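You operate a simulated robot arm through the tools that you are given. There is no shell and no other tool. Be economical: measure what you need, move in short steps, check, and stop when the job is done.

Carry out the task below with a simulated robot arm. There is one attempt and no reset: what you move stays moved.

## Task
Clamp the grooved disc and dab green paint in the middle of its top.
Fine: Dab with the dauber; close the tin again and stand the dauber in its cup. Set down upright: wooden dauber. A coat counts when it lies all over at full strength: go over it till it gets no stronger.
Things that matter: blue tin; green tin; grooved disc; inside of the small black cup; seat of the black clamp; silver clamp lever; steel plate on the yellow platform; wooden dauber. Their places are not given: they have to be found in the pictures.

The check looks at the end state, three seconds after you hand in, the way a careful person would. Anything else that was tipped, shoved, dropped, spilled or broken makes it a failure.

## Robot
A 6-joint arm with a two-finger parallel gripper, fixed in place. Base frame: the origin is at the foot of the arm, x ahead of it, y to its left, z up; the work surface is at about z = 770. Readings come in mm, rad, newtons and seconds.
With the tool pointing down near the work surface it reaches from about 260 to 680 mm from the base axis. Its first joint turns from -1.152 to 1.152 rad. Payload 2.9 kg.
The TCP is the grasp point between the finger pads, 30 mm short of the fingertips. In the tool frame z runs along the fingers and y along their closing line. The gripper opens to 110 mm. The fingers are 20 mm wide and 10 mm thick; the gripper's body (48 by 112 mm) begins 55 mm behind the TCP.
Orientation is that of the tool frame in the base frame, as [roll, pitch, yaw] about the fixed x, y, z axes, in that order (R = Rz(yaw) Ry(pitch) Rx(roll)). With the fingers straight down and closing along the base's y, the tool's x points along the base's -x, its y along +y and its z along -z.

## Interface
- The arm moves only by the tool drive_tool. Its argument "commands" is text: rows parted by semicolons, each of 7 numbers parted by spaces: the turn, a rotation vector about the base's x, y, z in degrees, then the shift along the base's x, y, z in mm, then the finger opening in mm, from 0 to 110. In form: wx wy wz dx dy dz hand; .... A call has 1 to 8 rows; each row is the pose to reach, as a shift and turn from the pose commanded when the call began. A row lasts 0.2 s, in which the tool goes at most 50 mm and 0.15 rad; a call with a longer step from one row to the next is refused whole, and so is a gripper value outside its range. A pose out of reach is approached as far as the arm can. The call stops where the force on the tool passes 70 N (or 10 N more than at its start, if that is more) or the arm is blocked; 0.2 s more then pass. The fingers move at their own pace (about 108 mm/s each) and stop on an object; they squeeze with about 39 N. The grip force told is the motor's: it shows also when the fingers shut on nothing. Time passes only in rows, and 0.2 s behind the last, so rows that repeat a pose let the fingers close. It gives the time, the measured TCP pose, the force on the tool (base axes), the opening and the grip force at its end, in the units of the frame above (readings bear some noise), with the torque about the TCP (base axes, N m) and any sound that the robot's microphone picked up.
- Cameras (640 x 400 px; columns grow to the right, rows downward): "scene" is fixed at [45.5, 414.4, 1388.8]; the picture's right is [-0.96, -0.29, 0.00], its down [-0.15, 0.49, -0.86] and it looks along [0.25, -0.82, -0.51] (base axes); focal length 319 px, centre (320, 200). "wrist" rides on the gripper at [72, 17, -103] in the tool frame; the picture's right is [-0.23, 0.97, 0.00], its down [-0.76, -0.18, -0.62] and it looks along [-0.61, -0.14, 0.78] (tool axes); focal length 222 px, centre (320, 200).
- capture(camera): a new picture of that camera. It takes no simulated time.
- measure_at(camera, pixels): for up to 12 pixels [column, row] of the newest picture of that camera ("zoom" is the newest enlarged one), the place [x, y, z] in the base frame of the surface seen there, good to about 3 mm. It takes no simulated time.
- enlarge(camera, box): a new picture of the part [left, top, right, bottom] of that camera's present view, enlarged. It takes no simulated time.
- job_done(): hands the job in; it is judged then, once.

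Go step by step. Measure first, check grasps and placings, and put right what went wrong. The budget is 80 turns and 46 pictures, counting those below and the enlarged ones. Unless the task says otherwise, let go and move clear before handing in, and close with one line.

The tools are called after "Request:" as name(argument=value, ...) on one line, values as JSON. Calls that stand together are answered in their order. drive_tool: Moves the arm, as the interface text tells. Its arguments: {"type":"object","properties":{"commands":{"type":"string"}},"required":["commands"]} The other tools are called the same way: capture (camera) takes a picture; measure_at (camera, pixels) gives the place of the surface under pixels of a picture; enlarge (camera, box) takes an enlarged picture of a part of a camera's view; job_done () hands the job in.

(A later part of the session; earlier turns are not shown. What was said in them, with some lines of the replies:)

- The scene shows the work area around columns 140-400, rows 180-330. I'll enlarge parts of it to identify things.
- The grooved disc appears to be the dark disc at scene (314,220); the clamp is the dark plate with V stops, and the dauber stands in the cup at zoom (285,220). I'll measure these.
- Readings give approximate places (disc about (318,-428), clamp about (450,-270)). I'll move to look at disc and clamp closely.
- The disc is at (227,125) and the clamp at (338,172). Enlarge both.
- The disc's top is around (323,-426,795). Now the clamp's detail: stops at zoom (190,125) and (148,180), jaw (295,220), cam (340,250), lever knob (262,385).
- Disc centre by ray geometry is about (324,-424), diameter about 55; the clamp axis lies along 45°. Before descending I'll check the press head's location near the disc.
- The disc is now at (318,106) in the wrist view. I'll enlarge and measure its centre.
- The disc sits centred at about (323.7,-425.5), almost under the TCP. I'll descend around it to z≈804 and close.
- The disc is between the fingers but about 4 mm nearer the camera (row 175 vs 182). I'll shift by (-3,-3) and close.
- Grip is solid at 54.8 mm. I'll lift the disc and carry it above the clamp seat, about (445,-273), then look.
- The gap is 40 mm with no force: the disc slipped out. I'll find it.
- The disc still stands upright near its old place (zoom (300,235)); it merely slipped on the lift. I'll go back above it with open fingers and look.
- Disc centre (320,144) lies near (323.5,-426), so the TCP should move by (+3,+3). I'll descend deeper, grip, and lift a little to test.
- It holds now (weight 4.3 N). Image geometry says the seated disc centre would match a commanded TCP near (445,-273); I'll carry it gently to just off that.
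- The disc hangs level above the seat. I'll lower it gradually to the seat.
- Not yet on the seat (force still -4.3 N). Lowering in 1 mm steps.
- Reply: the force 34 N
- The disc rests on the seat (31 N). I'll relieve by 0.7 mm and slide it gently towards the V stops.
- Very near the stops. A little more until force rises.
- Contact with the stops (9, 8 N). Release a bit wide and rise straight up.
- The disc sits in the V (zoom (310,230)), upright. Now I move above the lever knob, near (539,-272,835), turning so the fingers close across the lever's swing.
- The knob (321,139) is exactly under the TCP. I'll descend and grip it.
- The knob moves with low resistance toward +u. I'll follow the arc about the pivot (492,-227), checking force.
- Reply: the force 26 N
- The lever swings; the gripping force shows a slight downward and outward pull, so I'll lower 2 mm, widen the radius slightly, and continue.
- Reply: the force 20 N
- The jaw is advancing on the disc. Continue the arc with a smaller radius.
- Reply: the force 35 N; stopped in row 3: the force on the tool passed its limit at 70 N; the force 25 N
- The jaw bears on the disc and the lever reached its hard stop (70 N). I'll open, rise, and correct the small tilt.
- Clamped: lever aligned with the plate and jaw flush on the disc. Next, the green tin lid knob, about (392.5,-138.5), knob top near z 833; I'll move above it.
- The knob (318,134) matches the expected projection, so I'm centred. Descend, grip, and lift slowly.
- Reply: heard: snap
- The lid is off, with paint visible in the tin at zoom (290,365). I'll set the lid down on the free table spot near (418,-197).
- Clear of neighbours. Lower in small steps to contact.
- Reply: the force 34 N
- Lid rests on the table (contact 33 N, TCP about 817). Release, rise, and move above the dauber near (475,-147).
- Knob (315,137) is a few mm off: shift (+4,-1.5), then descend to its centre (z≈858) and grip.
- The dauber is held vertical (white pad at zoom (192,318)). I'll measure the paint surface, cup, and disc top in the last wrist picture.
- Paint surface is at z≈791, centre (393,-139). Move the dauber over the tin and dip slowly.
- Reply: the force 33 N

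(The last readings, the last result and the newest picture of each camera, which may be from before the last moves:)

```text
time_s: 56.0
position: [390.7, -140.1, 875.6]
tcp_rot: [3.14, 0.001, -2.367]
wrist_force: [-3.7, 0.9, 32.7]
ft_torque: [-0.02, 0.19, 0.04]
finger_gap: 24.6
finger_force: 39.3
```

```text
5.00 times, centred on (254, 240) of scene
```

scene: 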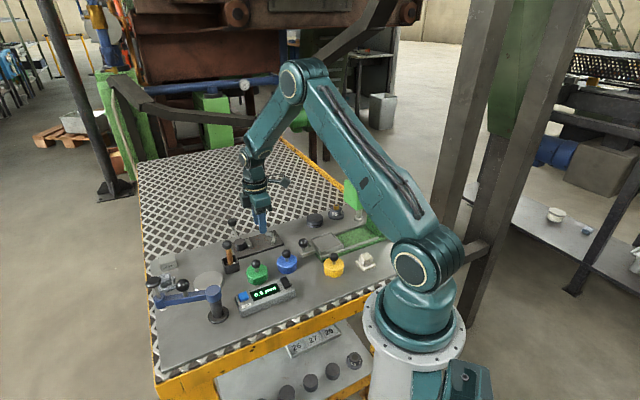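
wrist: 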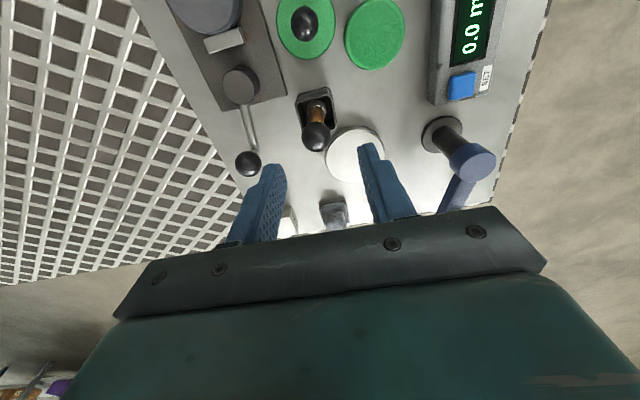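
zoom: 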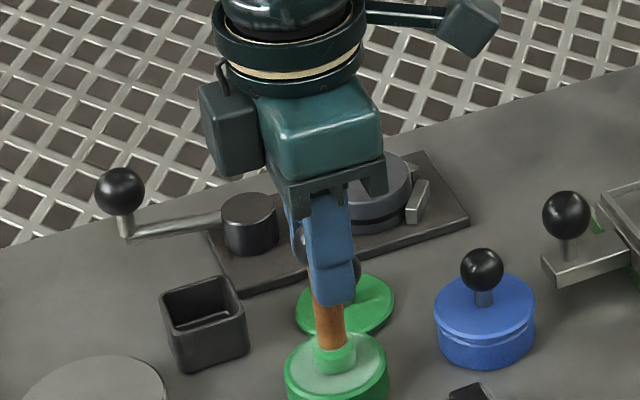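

The pad is green with paint (zoom (337,358)). Lift and carry over the disc centre at about (438.3,-279.5), keeping well above the lid knob.

Request:
drive_tool(commands="0 0 0 0 0 5 12; 0 0 0 0 0 20 12; 0 0 0 0 0 40 12; 0 0 0 4 -12 42 12; 0 0 0 12 -37 42 12; 0 0 0 21 -64 42 12; 0 0 0 30 -92 42 12; 0 0 0 37 -114 42 12")

Request:
drive_tool(commands="0 0 0 5 -15 0 12; 0 0 0 8.6 -25.9 0 12; 0 0 0 8.6 -25.9 -10 12; 0 0 0 8.6 -25.9 -18 12; 0 0 0 8.6 -25.9 -18 12")

Request:
capture(camera="wrist")

Request:
enlarge(camera="scene", box=[220, 205, 300, 255])

```text
time_s: 57.8
position: [427.7, -254.9, 916.3]
tcp_rot: [3.137, 0.0, -2.367]
wrist_force: [-0.3, -0.6, -0.1]
ft_torque: [0.03, -0.02, -0.02]
finger_gap: 24.2
finger_force: 38.7
```

```text
time_s: 59.0
position: [437.8, -279.0, 898.9]
tcp_rot: [3.136, -0.001, -2.366]
wrist_force: [-0.5, 0.5, -0.6]
ft_torque: [-0.05, 0.02, 0.0]
finger_gap: 24.4
finger_force: 38.8
```

```text
10 pictures are left
```

wrist: 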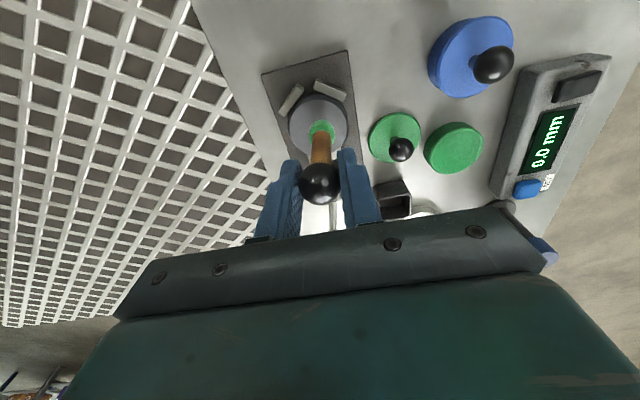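

```text
8.00 times, centred on (260, 230) of scene
```

zoom: 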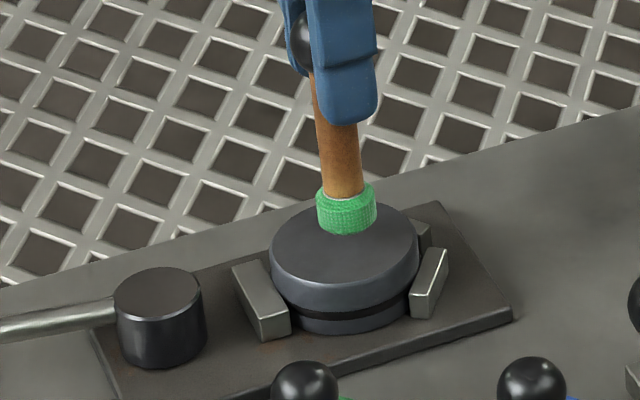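

The pad hovers ~9 mm above the disc. I'll enlarge the wrist view to check centring.

Request:
enlarge(camera="wrist", box=[270, 75, 366, 165])

```text
4.44 times, centred on (318, 120) of wrist
```

zoom: 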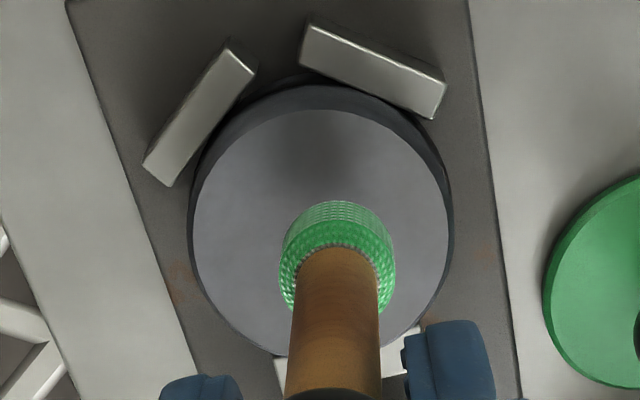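

The pad appears about 3.5 mm right of centre in the wrist view (pad col 338, disc col 320). I'll shift (2.2,-2.8), lower 7 mm, and check again.

Request:
drive_tool(commands="0 0 0 2.2 -2.8 0 12; 0 0 0 2.2 -2.8 -4 12; 0 0 0 2.2 -2.8 -7 12; 0 0 0 2.2 -2.8 -7 12")

Request:
enlarge(camera="wrist", box=[270, 75, 366, 165])

Request:
enlarge(camera="scene", box=[236, 205, 300, 245])

```text
time_s: 60.0
position: [440.5, -282.3, 891.8]
tcp_rot: [3.135, 0.0, -2.366]
wrist_force: [0.0, 0.0, -0.9]
ft_torque: [0.01, 0.01, -0.01]
finger_gap: 24.2
finger_force: 39.5
```

```text
4.44 times, centred on (318, 120) of wrist
```

zoom: 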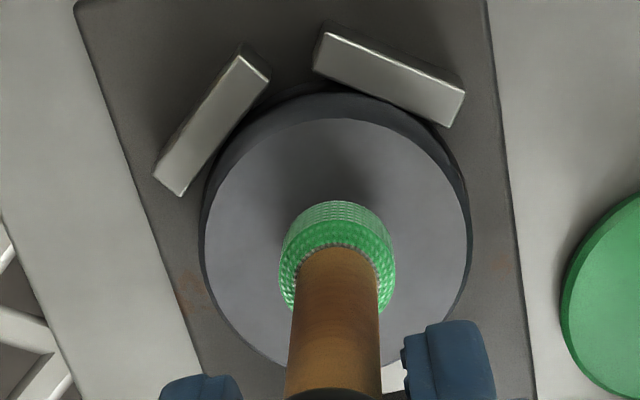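

```text
10.00 times, centred on (268, 225) of scene
```

zoom: 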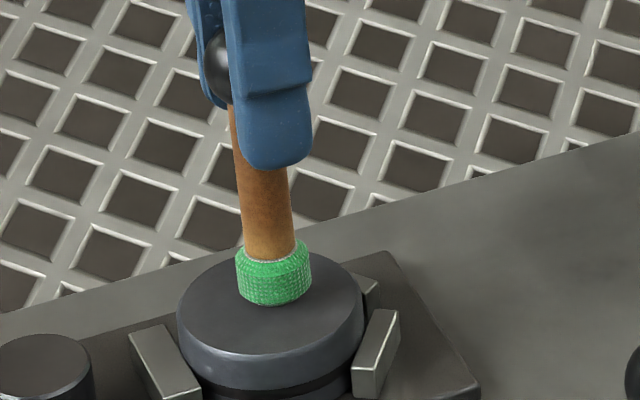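

Now centred (pad col 338 vs disc 337). Lower to contact.

Request:
drive_tool(commands="0 0 0 0 0 -1 12; 0 0 0 0 0 -2 12; 0 0 0 0 0 -3 12; 0 0 0 0 0 -3 12")

Request:
drive_tool(commands="0 0 0 0 0 -1 12; 0 0 0 0 0 -2 12; 0 0 0 0 0 -2 12")

```text
time_s: 61.0
position: [438.7, -282.1, 889.3]
tcp_rot: [3.136, -0.001, -2.366]
wrist_force: [0.0, -0.2, 0.4]
ft_torque: [-0.03, -0.04, 0.02]
finger_gap: 24.4
finger_force: 39.5
```

```text
time_s: 61.8
position: [439.8, -281.7, 888.5]
tcp_rot: [3.141, -0.001, -2.368]
wrist_force: [-2.1, 1.7, 17.3]
ft_torque: [0.08, 0.14, 0.01]
finger_gap: 24.4
finger_force: 39.1
```

Contact at 17 N. I'll hold, lift, and dab again a couple of times, then look.

Request:
drive_tool(commands="0 0 0 0 0 0 12; 0 0 0 0 0 0 12; 0 0 0 0 0 6 12; 0 0 0 0 0 0 12; 0 0 0 0 0 0 12; 0 0 0 0 0 6 12; 0 0 0 0 0 0 12; 0 0 0 0 0 0 12")

Request:
drive_tool(commands="0 0 0 0 0 10 12; 0 0 0 0 0 25 12; 0 0 0 -3 10 40 12; 0 0 0 -10 30 40 12; 0 0 0 -18 56 40 12; 0 0 0 -27 85 40 12")

Request:
enlarge(camera="scene", box=[220, 205, 300, 255])

```text
time_s: 63.6
position: [440.1, -283.6, 889.7]
tcp_rot: [3.137, 0.001, -2.366]
wrist_force: [-3.9, 2.5, 16.6]
ft_torque: [0.22, 0.23, 0.01]
finger_gap: 24.4
finger_force: 39.3
```

```text
time_s: 65.0
position: [412.6, -198.8, 928.3]
tcp_rot: [3.139, 0.0, -2.369]
wrist_force: [-0.5, -0.5, -1.0]
ft_torque: [-0.02, -0.01, -0.02]
finger_gap: 24.2
finger_force: 38.6
```

```text
8.00 times, centred on (260, 230) of scene
```

zoom: 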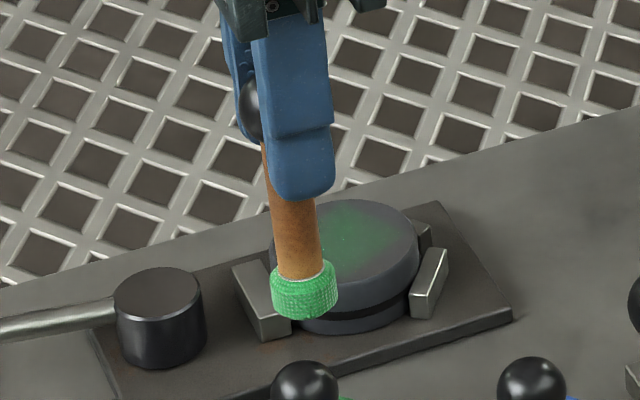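

A faint green stain now lies on the disc (zoom (360,235)) – not yet full strength. I'll re-dip and dab again longer.

Request:
drive_tool(commands="0 0 0 -8 22 0 12; 0 0 0 -20.8 57.7 0 12; 0 0 0 -20.8 57.7 -20 12; 0 0 0 -20.8 57.7 -40 12; 0 0 0 -20.8 57.7 -51 12; 0 0 0 -20.8 57.7 -51.5 12; 0 0 0 -20.8 57.7 -25 12; 0 0 0 -20.8 57.7 0 12")

Request:
drive_tool(commands="0 0 0 6 -18 0 12; 0 0 0 18 -53 0 12; 0 0 0 32 -95 0 12; 0 0 0 43 -128 0 12; 0 0 0 47.8 -142.7 0 12; 0 0 0 47.8 -142.7 -25 12; 0 0 0 47.8 -142.7 -37 12; 0 0 0 47.8 -142.7 -40 12")

Request:
drive_tool(commands="0 0 0 0 0 -0.5 12; 0 0 0 0 0 -0.5 12; 0 0 0 0 0 4 12; 0 0 0 0 0 -0.5 12; 0 0 0 0 0 -0.5 12; 0 0 0 0 0 4 12; 0 0 0 0 0 -0.5 12; 0 0 0 0 0 -0.5 12")

Request:
drive_tool(commands="0 0 0 0 0 4 12; 0 0 0 0 0 0 12; 0 0 0 0 0 0 12; 0 0 0 0 0 4 12; 0 0 0 0 0 0 12; 0 0 0 0 0 0 12; 0 0 0 0 0 10 12; 0 0 0 -15 48 35 12")

Request:
enlarge(camera="scene", box=[220, 205, 300, 255])

```text
time_s: 66.8
position: [389.0, -139.8, 927.5]
tcp_rot: [3.136, 0.0, -2.367]
wrist_force: [-0.2, -0.4, -1.0]
ft_torque: [0.01, 0.01, 0.0]
finger_gap: 24.3
finger_force: 39.4
```

```text
time_s: 68.6
position: [438.8, -282.2, 888.7]
tcp_rot: [3.141, 0.0, -2.369]
wrist_force: [-3.2, -0.2, 12.5]
ft_torque: [-0.01, 0.26, -0.03]
finger_gap: 24.4
finger_force: 39.0
```

```text
time_s: 70.4
position: [438.6, -282.5, 888.4]
tcp_rot: [3.14, 0.0, -2.368]
wrist_force: [-3.1, 0.7, 21.5]
ft_torque: [-0.03, 0.33, 0.02]
finger_gap: 24.3
finger_force: 38.9
```

```text
refused: row 8 steps farther than a row can; nothing moved
```

```text
8.00 times, centred on (260, 230) of scene
```

zoom: 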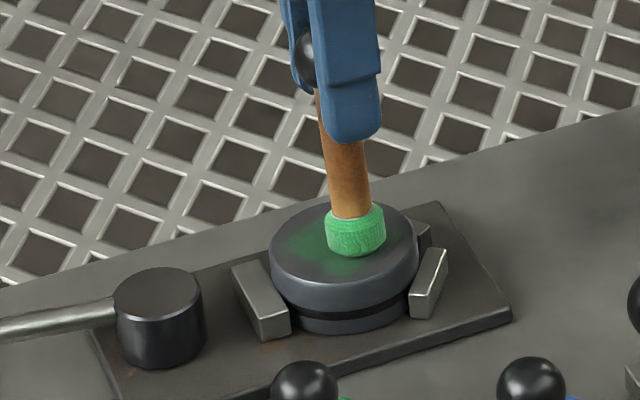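

The pad now touches about 4 mm right of centre (pad (355,245) vs disc (344,242)). I'll dab at corrected, slightly varied positions around the centre, then look.

Request:
drive_tool(commands="0 0 0 0 0 4 12; 0 0 0 4.5 1 4 12; 0 0 0 4.5 1 -0.3 12; 0 0 0 4.5 1 -0.3 12; 0 0 0 4.5 1 -0.3 12; 0 0 0 4.5 1 4 12; 0 0 0 4.5 1 -0.3 12; 0 0 0 4.5 1 -0.3 12")

Request:
drive_tool(commands="0 0 0 0 0 4 12; 0 0 0 2 -2 0 12; 0 0 0 2 -2 0 12; 0 0 0 2 -2 4 12; 0 0 0 -2 2 0 12; 0 0 0 -2 2 0 12; 0 0 0 -2 2 4 12; 0 0 0 -2 2 20 12")

Request:
drive_tool(commands="0 0 0 -5 15 15 12; 0 0 0 -15 48 15 12; 0 0 0 -25 80 18 12; 0 0 0 -35 110 18 12; 0 0 0 -49 140 18 12; 0 0 0 -49 140 18 12")

Request:
enlarge(camera="scene", box=[220, 205, 300, 255])

```text
time_s: 72.2
position: [445.1, -281.9, 888.2]
tcp_rot: [3.142, 0.003, -2.367]
wrist_force: [0.8, 0.5, 27.9]
ft_torque: [0.1, -0.01, 0.0]
finger_gap: 24.4
finger_force: 38.9
```

```text
time_s: 74.0
position: [442.5, -278.0, 905.1]
tcp_rot: [3.134, -0.003, -2.366]
wrist_force: [-0.1, 0.0, -1.4]
ft_torque: [0.0, 0.01, 0.01]
finger_gap: 24.3
finger_force: 38.5
```

```text
time_s: 75.4
position: [393.2, -138.4, 922.6]
tcp_rot: [3.137, 0.0, -2.365]
wrist_force: [0.0, 0.2, -0.8]
ft_torque: [-0.02, -0.01, -0.02]
finger_gap: 24.1
finger_force: 39.3
```

```text
8.00 times, centred on (260, 230) of scene
```

zoom: 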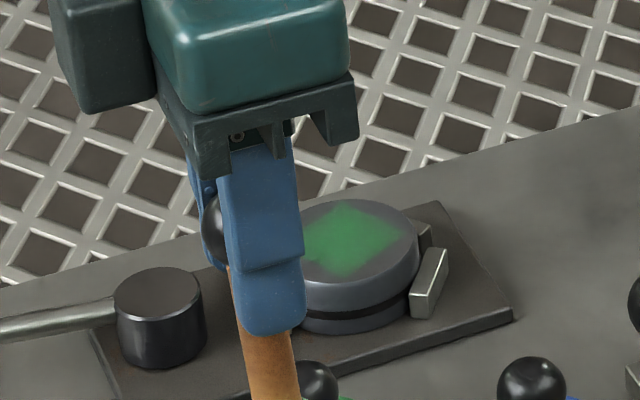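

A clear green patch now covers the middle, strengthening. I'll re-dip and dab once more at centre and ±5 mm around to bring it to full strength.

Request:
drive_tool(commands="0 0 0 0 0 -25 12; 0 0 0 0 0 -45 12; 0 0 0 0 0 -48.7 12; 0 0 0 0 0 -48.7 12; 0 0 0 0 0 -40 12; 0 0 0 0 0 -48.7 12; 0 0 0 0 0 -25 12; 0 0 0 0 0 0 12")

Request:
drive_tool(commands="0 0 0 6 -18 0 12; 0 0 0 18 -53 0 12; 0 0 0 32 -95 0 12; 0 0 0 46 -128 0 12; 0 0 0 51 -142 0 12; 0 0 0 51 -142 -25 12; 0 0 0 51 -142 -36 12; 0 0 0 51 -142 -38 12")

Request:
drive_tool(commands="0 0 0 0 0 0 12; 0 0 0 0 0 4 12; 0 0 0 5 0 0 12; 0 0 0 5 0 0 12; 0 0 0 5 0 4 12; 0 0 0 -5 0 0 12; 0 0 0 -5 0 0 12; 0 0 0 -5 0 4 12")

Request:
drive_tool(commands="0 0 0 5 5 -4 12; 0 0 0 5 5 -4 12; 0 0 0 5 5 0 12; 0 0 0 5 -5 -4 12; 0 0 0 5 -5 -4 12; 0 0 0 5 -5 0 12; 0 0 0 5 0 -4 12; 0 0 0 5 0 -4 12")

Request:
drive_tool(commands="0 0 0 0 0 4 12; 0 0 0 0 0 0 12; 0 0 0 0 0 0 12; 0 0 0 0 0 4 12; 0 0 0 4 -4 0 12; 0 0 0 4 -4 0 12; 0 0 0 4 -4 4 12; 0 0 0 4 -4 20 12")

Request:
drive_tool(commands="0 0 0 -5 15 15 12; 0 0 0 -15 48 15 12; 0 0 0 -25 80 18 12; 0 0 0 -35 110 18 12; 0 0 0 -55 146 18 12; 0 0 0 -55 146 18 12")

Request:
enlarge(camera="scene", box=[220, 205, 300, 255])

```text
time_s: 77.2
position: [394.2, -139.6, 925.5]
tcp_rot: [3.136, 0.001, -2.367]
wrist_force: [-0.2, -0.1, -0.9]
ft_torque: [0.0, 0.03, 0.0]
finger_gap: 24.5
finger_force: 39.6
```

```text
time_s: 79.0
position: [443.9, -281.0, 886.5]
tcp_rot: [3.139, -0.001, -2.366]
wrist_force: [-2.8, -0.4, 7.2]
ft_torque: [0.0, 0.2, -0.03]
finger_gap: 24.1
finger_force: 39.2
```

```text
time_s: 80.8
position: [440.6, -280.7, 888.4]
tcp_rot: [3.137, 0.001, -2.368]
wrist_force: [0.6, 0.1, 0.8]
ft_torque: [0.02, 0.01, -0.03]
finger_gap: 24.1
finger_force: 38.8
```

```text
time_s: 82.6
position: [444.4, -279.5, 887.5]
tcp_rot: [3.136, -0.001, -2.366]
wrist_force: [-0.9, 0.6, -0.1]
ft_torque: [0.01, 0.01, -0.02]
finger_gap: 24.1
finger_force: 38.3
```

```text
time_s: 84.4
position: [447.6, -283.0, 907.0]
tcp_rot: [3.136, 0.0, -2.365]
wrist_force: [0.3, 0.1, -0.2]
ft_torque: [0.0, 0.0, -0.04]
finger_gap: 24.4
finger_force: 39.5
```

```text
time_s: 85.8
position: [392.8, -138.4, 923.7]
tcp_rot: [3.137, 0.0, -2.368]
wrist_force: [-0.8, -0.6, -0.7]
ft_torque: [0.04, 0.01, 0.0]
finger_gap: 23.9
finger_force: 39.2
```

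```text
8.00 times, centred on (260, 230) of scene
```

zoom: 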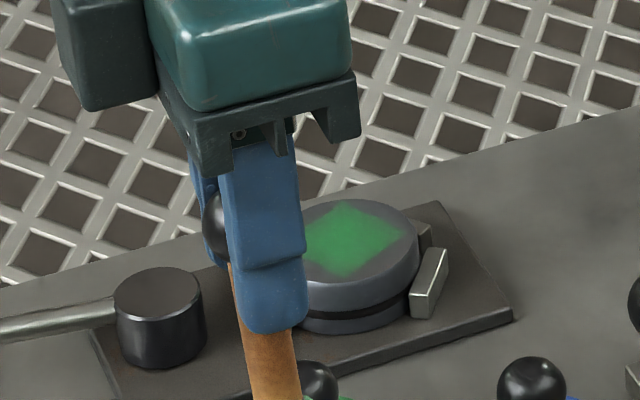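

The patch is stronger now, but the last dabs had near-zero contact force. One more round: re-dip and dab 1.5 mm lower to be sure of full strength.

Request:
drive_tool(commands="0 0 0 0 0 -25 12; 0 0 0 0 0 -45 12; 0 0 0 0 0 -49.2 12; 0 0 0 0 0 -49.2 12; 0 0 0 0 0 -40 12; 0 0 0 0 0 -49.2 12; 0 0 0 0 0 -25 12; 0 0 0 0 0 0 12")

Request:
drive_tool(commands="0 0 0 6 -18 0 12; 0 0 0 18 -53 0 12; 0 0 0 32 -95 0 12; 0 0 0 46 -128 0 12; 0 0 0 51 -142 0 12; 0 0 0 51 -142 -25 12; 0 0 0 51 -142 -37 12; 0 0 0 51 -142 -39.5 12")

Request:
drive_tool(commands="0 0 0 0 0 0 12; 0 0 0 0 0 4 12; 0 0 0 4 0 0 12; 0 0 0 4 0 0 12; 0 0 0 4 0 4 12; 0 0 0 -4 0 0 12; 0 0 0 -4 0 0 12; 0 0 0 -4 0 0 12")

Request:
drive_tool(commands="0 0 0 0 0 4 12; 0 0 0 4 4 0 12; 0 0 0 4 4 0 12; 0 0 0 4 4 4 12; 0 0 0 4 -4 0 12; 0 0 0 4 -4 0 12; 0 0 0 4 -4 4 12; 0 0 0 4 0 0 12")

Request:
drive_tool(commands="0 0 0 0 0 0 12; 0 0 0 0 0 0 12; 0 0 0 0 0 4 12; 0 0 0 0 0 0 12; 0 0 0 0 0 0 12; 0 0 0 0 0 4 12; 0 0 0 0 0 20 12; 0 0 0 0 0 40 12")

```text
time_s: 87.6
position: [391.1, -139.5, 921.6]
tcp_rot: [3.135, 0.001, -2.367]
wrist_force: [0.9, 0.7, -0.4]
ft_torque: [0.0, 0.01, -0.01]
finger_gap: 24.0
finger_force: 39.0
```

```text
time_s: 89.4
position: [444.4, -280.2, 886.5]
tcp_rot: [3.138, 0.0, -2.367]
wrist_force: [-1.1, 0.9, 10.5]
ft_torque: [0.07, 0.15, 0.04]
finger_gap: 24.3
finger_force: 39.0
```

```text
time_s: 91.2
position: [440.0, -280.5, 886.4]
tcp_rot: [3.14, -0.001, -2.367]
wrist_force: [2.0, 0.0, 9.5]
ft_torque: [0.09, -0.2, -0.01]
finger_gap: 24.0
finger_force: 38.4
```

```text
time_s: 93.0
position: [442.9, -282.0, 886.1]
tcp_rot: [3.138, -0.002, -2.372]
wrist_force: [-2.6, -5.6, 13.7]
ft_torque: [-0.4, 0.26, 0.03]
finger_gap: 23.8
finger_force: 39.0
```

```text
time_s: 94.8
position: [442.8, -281.3, 923.7]
tcp_rot: [3.134, 0.0, -2.366]
wrist_force: [0.0, 0.5, -0.8]
ft_torque: [-0.02, -0.03, -0.04]
finger_gap: 23.8
finger_force: 38.9
```

The dabs made contact (10–14 N). Now carry the dauber over its cup and check both alignment and coat in one picture.

Request:
drive_tool(commands="0 0 0 4 14 0 12; 0 0 0 12 45 0 12; 0 0 0 21 80 0 12; 0 0 0 30 112 0 12; 0 0 0 36 132.2 0 12; 0 0 0 36 132.2 -20 12; 0 0 0 36 132.2 -31 12; 0 0 0 36 132.2 -31 12")

Request:
enlarge(camera="scene", box=[200, 205, 296, 265])

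```text
time_s: 96.6
position: [479.5, -149.6, 893.1]
tcp_rot: [3.136, 0.0, -2.365]
wrist_force: [0.0, 0.9, 0.1]
ft_torque: [0.0, 0.01, 0.03]
finger_gap: 23.8
finger_force: 39.1
```

```text
6.67 times, centred on (248, 235) of scene
```

zoom: 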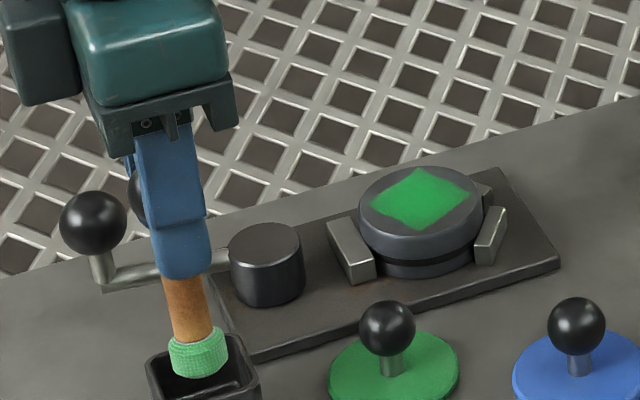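

The coat now fills the square patch in the middle brightly. To be sure it gets no stronger, I'll do one more dip-and-dab round before standing the dauber in its cup.

Request:
drive_tool(commands="0 0 0 0 0 30.5 12; 0 0 0 -15 2 30.5 12; 0 0 0 -50 6 30.5 12; 0 0 0 -80 9 30.5 12; 0 0 0 -87 9.8 30.5 12; 0 0 0 -87 9.8 5 12; 0 0 0 -87 9.8 -15 12; 0 0 0 -87 9.8 -18.7 12")

Request:
drive_tool(commands="0 0 0 0 0 0 12; 0 0 0 0 0 10 12; 0 0 0 0 0 0 12; 0 0 0 0 0 10 12; 0 0 0 0 0 30 12; 0 0 0 0 0 49.2 12; 0 0 0 6 -18 49.2 12; 0 0 0 18 -53 49.2 12")

Request:
drive_tool(commands="0 0 0 14 -42 0 12; 0 0 0 28 -75 0 12; 0 0 0 33 -89 0 12; 0 0 0 33 -89 -25 12; 0 0 0 33 -89 -37 12; 0 0 0 33 -89 -40 12; 0 0 0 33 -89 -40 12; 0 0 0 33 -89 -40 12")

Request:
drive_tool(commands="0 0 0 0 0 4 12; 0 0 0 4 0 0 12; 0 0 0 4 0 0 12; 0 0 0 4 0 4 12; 0 0 0 -4 0 0 12; 0 0 0 -4 0 0 12; 0 0 0 -4 0 0 12; 0 0 0 -4 0 4 12")

Request:
drive_tool(commands="0 0 0 4 4 -4 12; 0 0 0 4 4 -4 12; 0 0 0 4 4 0 12; 0 0 0 4 -4 -4 12; 0 0 0 4 -4 -4 12; 0 0 0 4 -4 0 12; 0 0 0 4 0 -4 12; 0 0 0 4 0 -4 12")

Request:
drive_tool(commands="0 0 0 0 0 0 12; 0 0 0 0 0 4 12; 0 0 0 0 0 0 12; 0 0 0 0 0 0 12; 0 0 0 0 0 5 12; 0 0 0 0 0 20 12; 0 0 0 0 0 40 12; 0 0 0 0 0 40 12")

```text
time_s: 98.4
position: [393.5, -138.8, 873.3]
tcp_rot: [3.139, 0.001, -2.366]
wrist_force: [0.3, 0.4, -0.9]
ft_torque: [-0.02, -0.02, -0.04]
finger_gap: 24.2
finger_force: 38.8
```

```text
time_s: 100.2
position: [407.6, -192.9, 926.2]
tcp_rot: [3.135, 0.001, -2.366]
wrist_force: [0.4, -0.2, -0.9]
ft_torque: [-0.02, 0.0, -0.01]
finger_gap: 24.1
finger_force: 38.8
```

```text
time_s: 102.0
position: [443.2, -280.2, 884.7]
tcp_rot: [3.14, 0.001, -2.366]
wrist_force: [-3.4, 0.0, 10.2]
ft_torque: [-0.03, 0.2, 0.01]
finger_gap: 23.9
finger_force: 39.1
```

```text
time_s: 103.8
position: [436.5, -281.3, 886.5]
tcp_rot: [3.131, -0.002, -2.368]
wrist_force: [0.4, 0.3, -1.4]
ft_torque: [-0.02, 0.0, 0.0]
finger_gap: 24.0
finger_force: 39.4
```

```text
time_s: 105.6
position: [444.0, -281.7, 883.8]
tcp_rot: [3.14, -0.001, -2.367]
wrist_force: [-3.0, -4.0, 9.8]
ft_torque: [-0.27, 0.18, 0.03]
finger_gap: 23.8
finger_force: 39.5
```

```text
time_s: 107.4
position: [444.9, -280.0, 923.3]
tcp_rot: [3.138, -0.001, -2.366]
wrist_force: [0.3, 0.6, -0.7]
ft_torque: [-0.05, 0.0, 0.0]
finger_gap: 24.0
finger_force: 38.9
```

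Now to place the dauber. The last zoom picture (dauber hovering over the cup at commanded (481,-149)) can still be measured for pad and cup rim.

Request:
measure_at(camera="zoom", pixels=[[199, 365], [175, 362], [224, 358], [149, 362], [258, 376], [225, 337], [155, 385], [240, 375], [195, 300], [188, 285], [160, 355], [199, 376]])

```text
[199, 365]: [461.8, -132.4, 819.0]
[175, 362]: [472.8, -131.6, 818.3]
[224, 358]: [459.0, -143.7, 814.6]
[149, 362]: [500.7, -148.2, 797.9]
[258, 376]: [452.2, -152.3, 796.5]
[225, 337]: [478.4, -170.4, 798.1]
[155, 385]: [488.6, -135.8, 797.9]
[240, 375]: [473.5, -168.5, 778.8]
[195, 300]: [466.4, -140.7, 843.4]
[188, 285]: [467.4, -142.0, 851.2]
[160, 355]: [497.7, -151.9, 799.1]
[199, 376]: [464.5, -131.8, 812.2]
```

In that picture the pad centre was about (470,-142) while the cup centre is about (476.5,-150.3), so the dauber hangs slightly off; I'll aim the TCP at (487,-156.5), hover just over the rim, and use the last picture there.

Request:
drive_tool(commands="0 0 0 4 14 0 12; 0 0 0 14 44 0 12; 0 0 0 24 76 0 12; 0 0 0 34 106 0 12; 0 0 0 42 124.8 0 12; 0 0 0 42 124.8 -20 12; 0 0 0 42 124.8 -34 12; 0 0 0 42 124.8 -34 12")

Request:
enlarge(camera="wrist", box=[240, 70, 400, 170])

Request:
measure_at(camera="zoom", pixels=[[320, 200], [320, 160], [300, 160], [340, 160], [320, 140], [280, 180], [360, 180], [250, 150], [390, 150], [320, 110], [320, 90], [320, 120]])

```text
time_s: 109.2
position: [487.1, -155.9, 889.7]
tcp_rot: [3.135, 0.0, -2.368]
wrist_force: [0.5, 0.4, -0.1]
ft_torque: [-0.03, 0.03, -0.01]
finger_gap: 23.7
finger_force: 38.9
```

```text
4.00 times, centred on (320, 120) of wrist
```

zoom: 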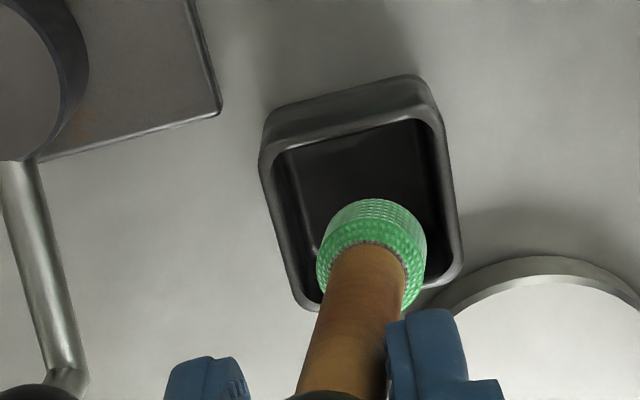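

```text
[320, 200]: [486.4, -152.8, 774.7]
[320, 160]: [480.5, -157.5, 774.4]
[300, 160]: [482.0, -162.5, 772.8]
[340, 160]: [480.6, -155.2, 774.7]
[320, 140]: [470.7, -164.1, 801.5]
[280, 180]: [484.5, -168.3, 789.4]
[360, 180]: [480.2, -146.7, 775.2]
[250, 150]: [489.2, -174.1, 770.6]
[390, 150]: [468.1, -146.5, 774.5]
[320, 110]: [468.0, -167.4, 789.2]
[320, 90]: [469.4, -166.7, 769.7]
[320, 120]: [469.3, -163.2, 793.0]
```

Clear view: pad centre (371,253) projects to about (371,235) at rim height, the cup centre is (367,212). I'll shift (-2.8,-4) and lower in stages, checking force.

Request:
drive_tool(commands="0 0 0 -2.8 -4 0 12; 0 0 0 -2.8 -4 -6 12; 0 0 0 -2.8 -4 -11 12; 0 0 0 -2.8 -4 -15 12; 0 0 0 -2.8 -4 -15 12")

Request:
drive_tool(commands="0 0 0 0 0 -4 12; 0 0 0 0 0 -8 12; 0 0 0 0 0 -11 12; 0 0 0 0 0 -14 12; 0 0 0 0 0 -14 12")

```text
time_s: 110.4
position: [483.3, -158.5, 876.0]
tcp_rot: [3.138, 0.001, -2.366]
wrist_force: [-0.9, -0.3, -0.9]
ft_torque: [-0.01, -0.02, -0.01]
finger_gap: 23.5
finger_force: 38.9
```

```text
time_s: 111.6
position: [483.2, -160.4, 861.9]
tcp_rot: [3.136, 0.0, -2.366]
wrist_force: [-0.8, -0.2, 0.1]
ft_torque: [-0.03, -0.04, -0.01]
finger_gap: 23.7
finger_force: 39.2
```

The pad has entered the cup without touching. Lower the last few millimetres.

Request:
drive_tool(commands="0 0 0 0 0 -2 12; 0 0 0 0 0 -4 12; 0 0 0 0 0 -4 12")

Request:
drive_tool(commands="0 0 0 0 0 -1 12; 0 0 0 0 0 -2 12; 0 0 0 0 0 -2 12")

```text
time_s: 112.4
position: [483.5, -159.9, 856.5]
tcp_rot: [3.137, 0.001, -2.366]
wrist_force: [0.8, -0.3, -0.6]
ft_torque: [-0.04, -0.01, -0.02]
finger_gap: 23.3
finger_force: 39.6
```

```text
time_s: 113.2
position: [483.6, -159.6, 856.5]
tcp_rot: [3.137, -0.001, -2.367]
wrist_force: [-1.9, -0.1, 11.3]
ft_torque: [0.05, 0.18, 0.03]
finger_gap: 23.5
finger_force: 38.7
```

Floor contact (11 N). I'll swing the knob back over the pad by (-5,+11) with a 1 mm rise to stand it straight.

Request:
drive_tool(commands="0 0 0 -1 2.5 0.5 12; 0 0 0 -2 5 0.7 12; 0 0 0 -3.5 8 1 12; 0 0 0 -5 11 1 12; 0 0 0 -5 11 1 12")

```text
time_s: 114.4
position: [478.1, -150.3, 856.4]
tcp_rot: [3.135, 0.0, -2.364]
wrist_force: [-0.6, -4.8, 5.4]
ft_torque: [-0.38, -0.05, 0.03]
finger_gap: 23.3
finger_force: 39.1
```

Near upright; nudge slightly more, then open and rise straight up.

Request:
drive_tool(commands="0 0 0 -1 2.5 0 12; 0 0 0 -1 2.5 0 12; 0 0 0 -1 2.5 0 26; 0 0 0 -1 2.5 0 40; 0 0 0 -1 2.5 0 50; 0 0 0 -1 2.5 0 50; 0 0 0 -1 2.5 20 50; 0 0 0 -1 2.5 55 50")

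Request:
measure_at(camera="scene", pixels=[[229, 242], [228, 246], [231, 252], [232, 257], [226, 243]])

```text
time_s: 116.2
position: [477.6, -145.3, 909.9]
tcp_rot: [3.135, 0.0, -2.367]
wrist_force: [-0.2, 0.4, -0.6]
ft_torque: [-0.03, 0.01, -0.01]
finger_gap: 50.2
finger_force: 0.0
```

```text
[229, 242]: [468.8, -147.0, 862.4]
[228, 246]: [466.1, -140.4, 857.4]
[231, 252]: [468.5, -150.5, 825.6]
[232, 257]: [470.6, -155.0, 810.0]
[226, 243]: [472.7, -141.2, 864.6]
```

The dauber is released. Next the lid: knob at commanded (418.2,-196.6), grip height 817.

Request:
drive_tool(commands="0 0 0 0 0 25 50; 0 0 0 -20 -16 25 46; 0 0 0 -45 -37 25 46; 0 0 0 -60 -49.6 25 46; 0 0 0 -60 -49.6 -10 46; 0 0 0 -60 -49.6 -50 46; 0 0 0 -60 -49.6 -80 46; 0 0 0 -60 -49.6 -92 46")

Request:
drive_tool(commands="0 0 0 0 0 0 25; 0 0 0 0 0 0 12; 0 0 0 0 0 0 12; 0 0 0 0 0 3 12; 0 0 0 0 0 10 12; 0 0 0 0 0 25 12; 0 0 0 0 0 45 12; 0 0 0 0 0 55 12")

Request:
capture(camera="scene")

```text
time_s: 118.0
position: [417.9, -196.4, 820.5]
tcp_rot: [3.136, -0.001, -2.366]
wrist_force: [-0.1, 0.0, -0.5]
ft_torque: [-0.01, 0.0, -0.04]
finger_gap: 46.0
finger_force: 0.0
```

```text
time_s: 119.8
position: [418.6, -195.4, 872.8]
tcp_rot: [3.136, -0.001, -2.366]
wrist_force: [0.3, 0.5, 0.3]
ft_torque: [-0.01, 0.0, -0.01]
finger_gap: 22.3
finger_force: 39.6
```

```text
refused: no pictures are left
```

The lid knob is held (22.3 mm), and no pictures remain, so I rely on coordinates and force. Move it over the tin at (392.7,-139.6) and lower.

Request:
drive_tool(commands="0 0 0 -6 14 0 12; 0 0 0 -14 33 0 12; 0 0 0 -22 50 0 12; 0 0 0 -25.5 57 0 12; 0 0 0 -25.5 57 -12 12; 0 0 0 -25.5 57 -24 12; 0 0 0 -25.5 57 -31 12; 0 0 0 -25.5 57 -33 12")

Request:
drive_tool(commands="0 0 0 0 0 -1 12; 0 0 0 0 0 -2 12; 0 0 0 0 0 -2 12")

Request:
drive_tool(commands="0 0 0 0 0 -1 12; 0 0 0 0 0 -2 12; 0 0 0 0 0 -2 12")

```text
time_s: 121.6
position: [393.0, -137.9, 840.9]
tcp_rot: [3.137, -0.002, -2.367]
wrist_force: [0.9, 0.1, -0.3]
ft_torque: [-0.04, -0.01, -0.02]
finger_gap: 22.1
finger_force: 39.1
```

```text
time_s: 122.4
position: [392.8, -136.7, 840.9]
tcp_rot: [3.14, 0.006, -2.364]
wrist_force: [3.3, 19.1, 39.9]
ft_torque: [0.28, 0.07, 0.0]
finger_gap: 21.9
finger_force: 38.9
heard: snap
```

```text
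time_s: 123.2
position: [393.2, -138.3, 838.7]
tcp_rot: [3.138, 0.005, -2.363]
wrist_force: [1.0, 16.3, 46.2]
ft_torque: [0.37, 0.01, -0.08]
finger_gap: 21.9
finger_force: 39.5
```

A snap was heard and the lid carries 46 N: the tin is closed. Relieve, open, and rise clear.

Request:
drive_tool(commands="0 0 0 0 0.8 1.8 12; 0 0 0 0 0.8 1.8 30; 0 0 0 0 0.8 1.8 46; 0 0 0 0 0.8 1.8 46; 0 0 0 0 0.8 30 46; 0 0 0 0 0.8 75 46; 0 0 0 0 0.8 115 46; 0 0 0 0 0.8 150 46")

```text
time_s: 125.0
position: [386.9, -137.3, 987.4]
tcp_rot: [3.136, 0.001, -2.367]
wrist_force: [0.4, 0.2, -0.4]
ft_torque: [0.0, 0.01, -0.02]
finger_gap: 46.2
finger_force: 0.1
```

The arm is clear. Without pictures I'll check the dauber by feel: come down around its knob with wide fingers and close slowly to a loose 27 mm cage.

Request:
drive_tool(commands="0 0 0 20 -2 0 70; 0 0 0 55 -6 0 70; 0 0 0 86.5 -10.3 0 70; 0 0 0 86.5 -10.3 -40 70; 0 0 0 86.5 -10.3 -75 70; 0 0 0 86.5 -10.3 -75 70")

Request:
drive_tool(commands="0 0 0 0 0 -20 70; 0 0 0 0 0 -40 70; 0 0 0 0 0 -50 70; 0 0 0 0 0 -50 55; 0 0 0 0 0 -50 45; 0 0 0 0 0 -50 38; 0 0 0 0 0 -50 33; 0 0 0 0 0 -50 30")

```text
time_s: 126.4
position: [474.8, -147.3, 913.9]
tcp_rot: [3.136, -0.001, -2.367]
wrist_force: [0.2, 0.3, -0.6]
ft_torque: [-0.01, -0.02, -0.04]
finger_gap: 70.1
finger_force: 0.1
```

```text
time_s: 128.2
position: [476.3, -147.3, 862.6]
tcp_rot: [3.138, 0.0, -2.366]
wrist_force: [0.0, 0.0, -1.0]
ft_torque: [0.02, -0.02, 0.02]
finger_gap: 30.2
finger_force: 0.2
```

Nothing touched at 30 mm. Close gently further to confirm the knob is there.

Request:
drive_tool(commands="0 0 0 0 0 0 28; 0 0 0 0 0 0 26; 0 0 0 0 0 0 25; 0 0 0 0 0 0 24; 0 0 0 0 0 0 22; 0 0 0 0 0 0 22")

```text
time_s: 129.6
position: [475.7, -147.5, 861.5]
tcp_rot: [3.136, 0.001, -2.367]
wrist_force: [0.9, 0.9, -0.6]
ft_torque: [0.03, 0.01, 0.03]
finger_gap: 24.0
finger_force: 38.7
```

The knob is exactly where an upright dauber's would be (24.0 mm, no side force). Open and rise clear.

Request:
drive_tool(commands="0 0 0 0 0 0 27; 0 0 0 0 0 0 35; 0 0 0 0 0 0 50; 0 0 0 0 0 0 50; 0 0 0 0 0 25 50; 0 0 0 0 0 65 50; 0 0 0 0 0 105 50; 0 0 0 0 0 140 50")

```text
time_s: 131.4
position: [478.2, -150.1, 1001.7]
tcp_rot: [3.137, 0.002, -2.367]
wrist_force: [-0.5, 0.6, -0.3]
ft_torque: [0.04, 0.0, 0.06]
finger_gap: 49.9
finger_force: 0.0
```

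Everything is in place and the arm is clear, so I'm handing in.

Request:
job_done()

```text
The job is handed in.
```

The grooved disc is clamped with green paint over the middle of its top, the green tin is closed (I heard it snap) and the dauber is back in its cup. I had no pictures left for the last steps, so I judged the lid by force and sound, the dauber by feel, and did not see the coat again after the final dab round.
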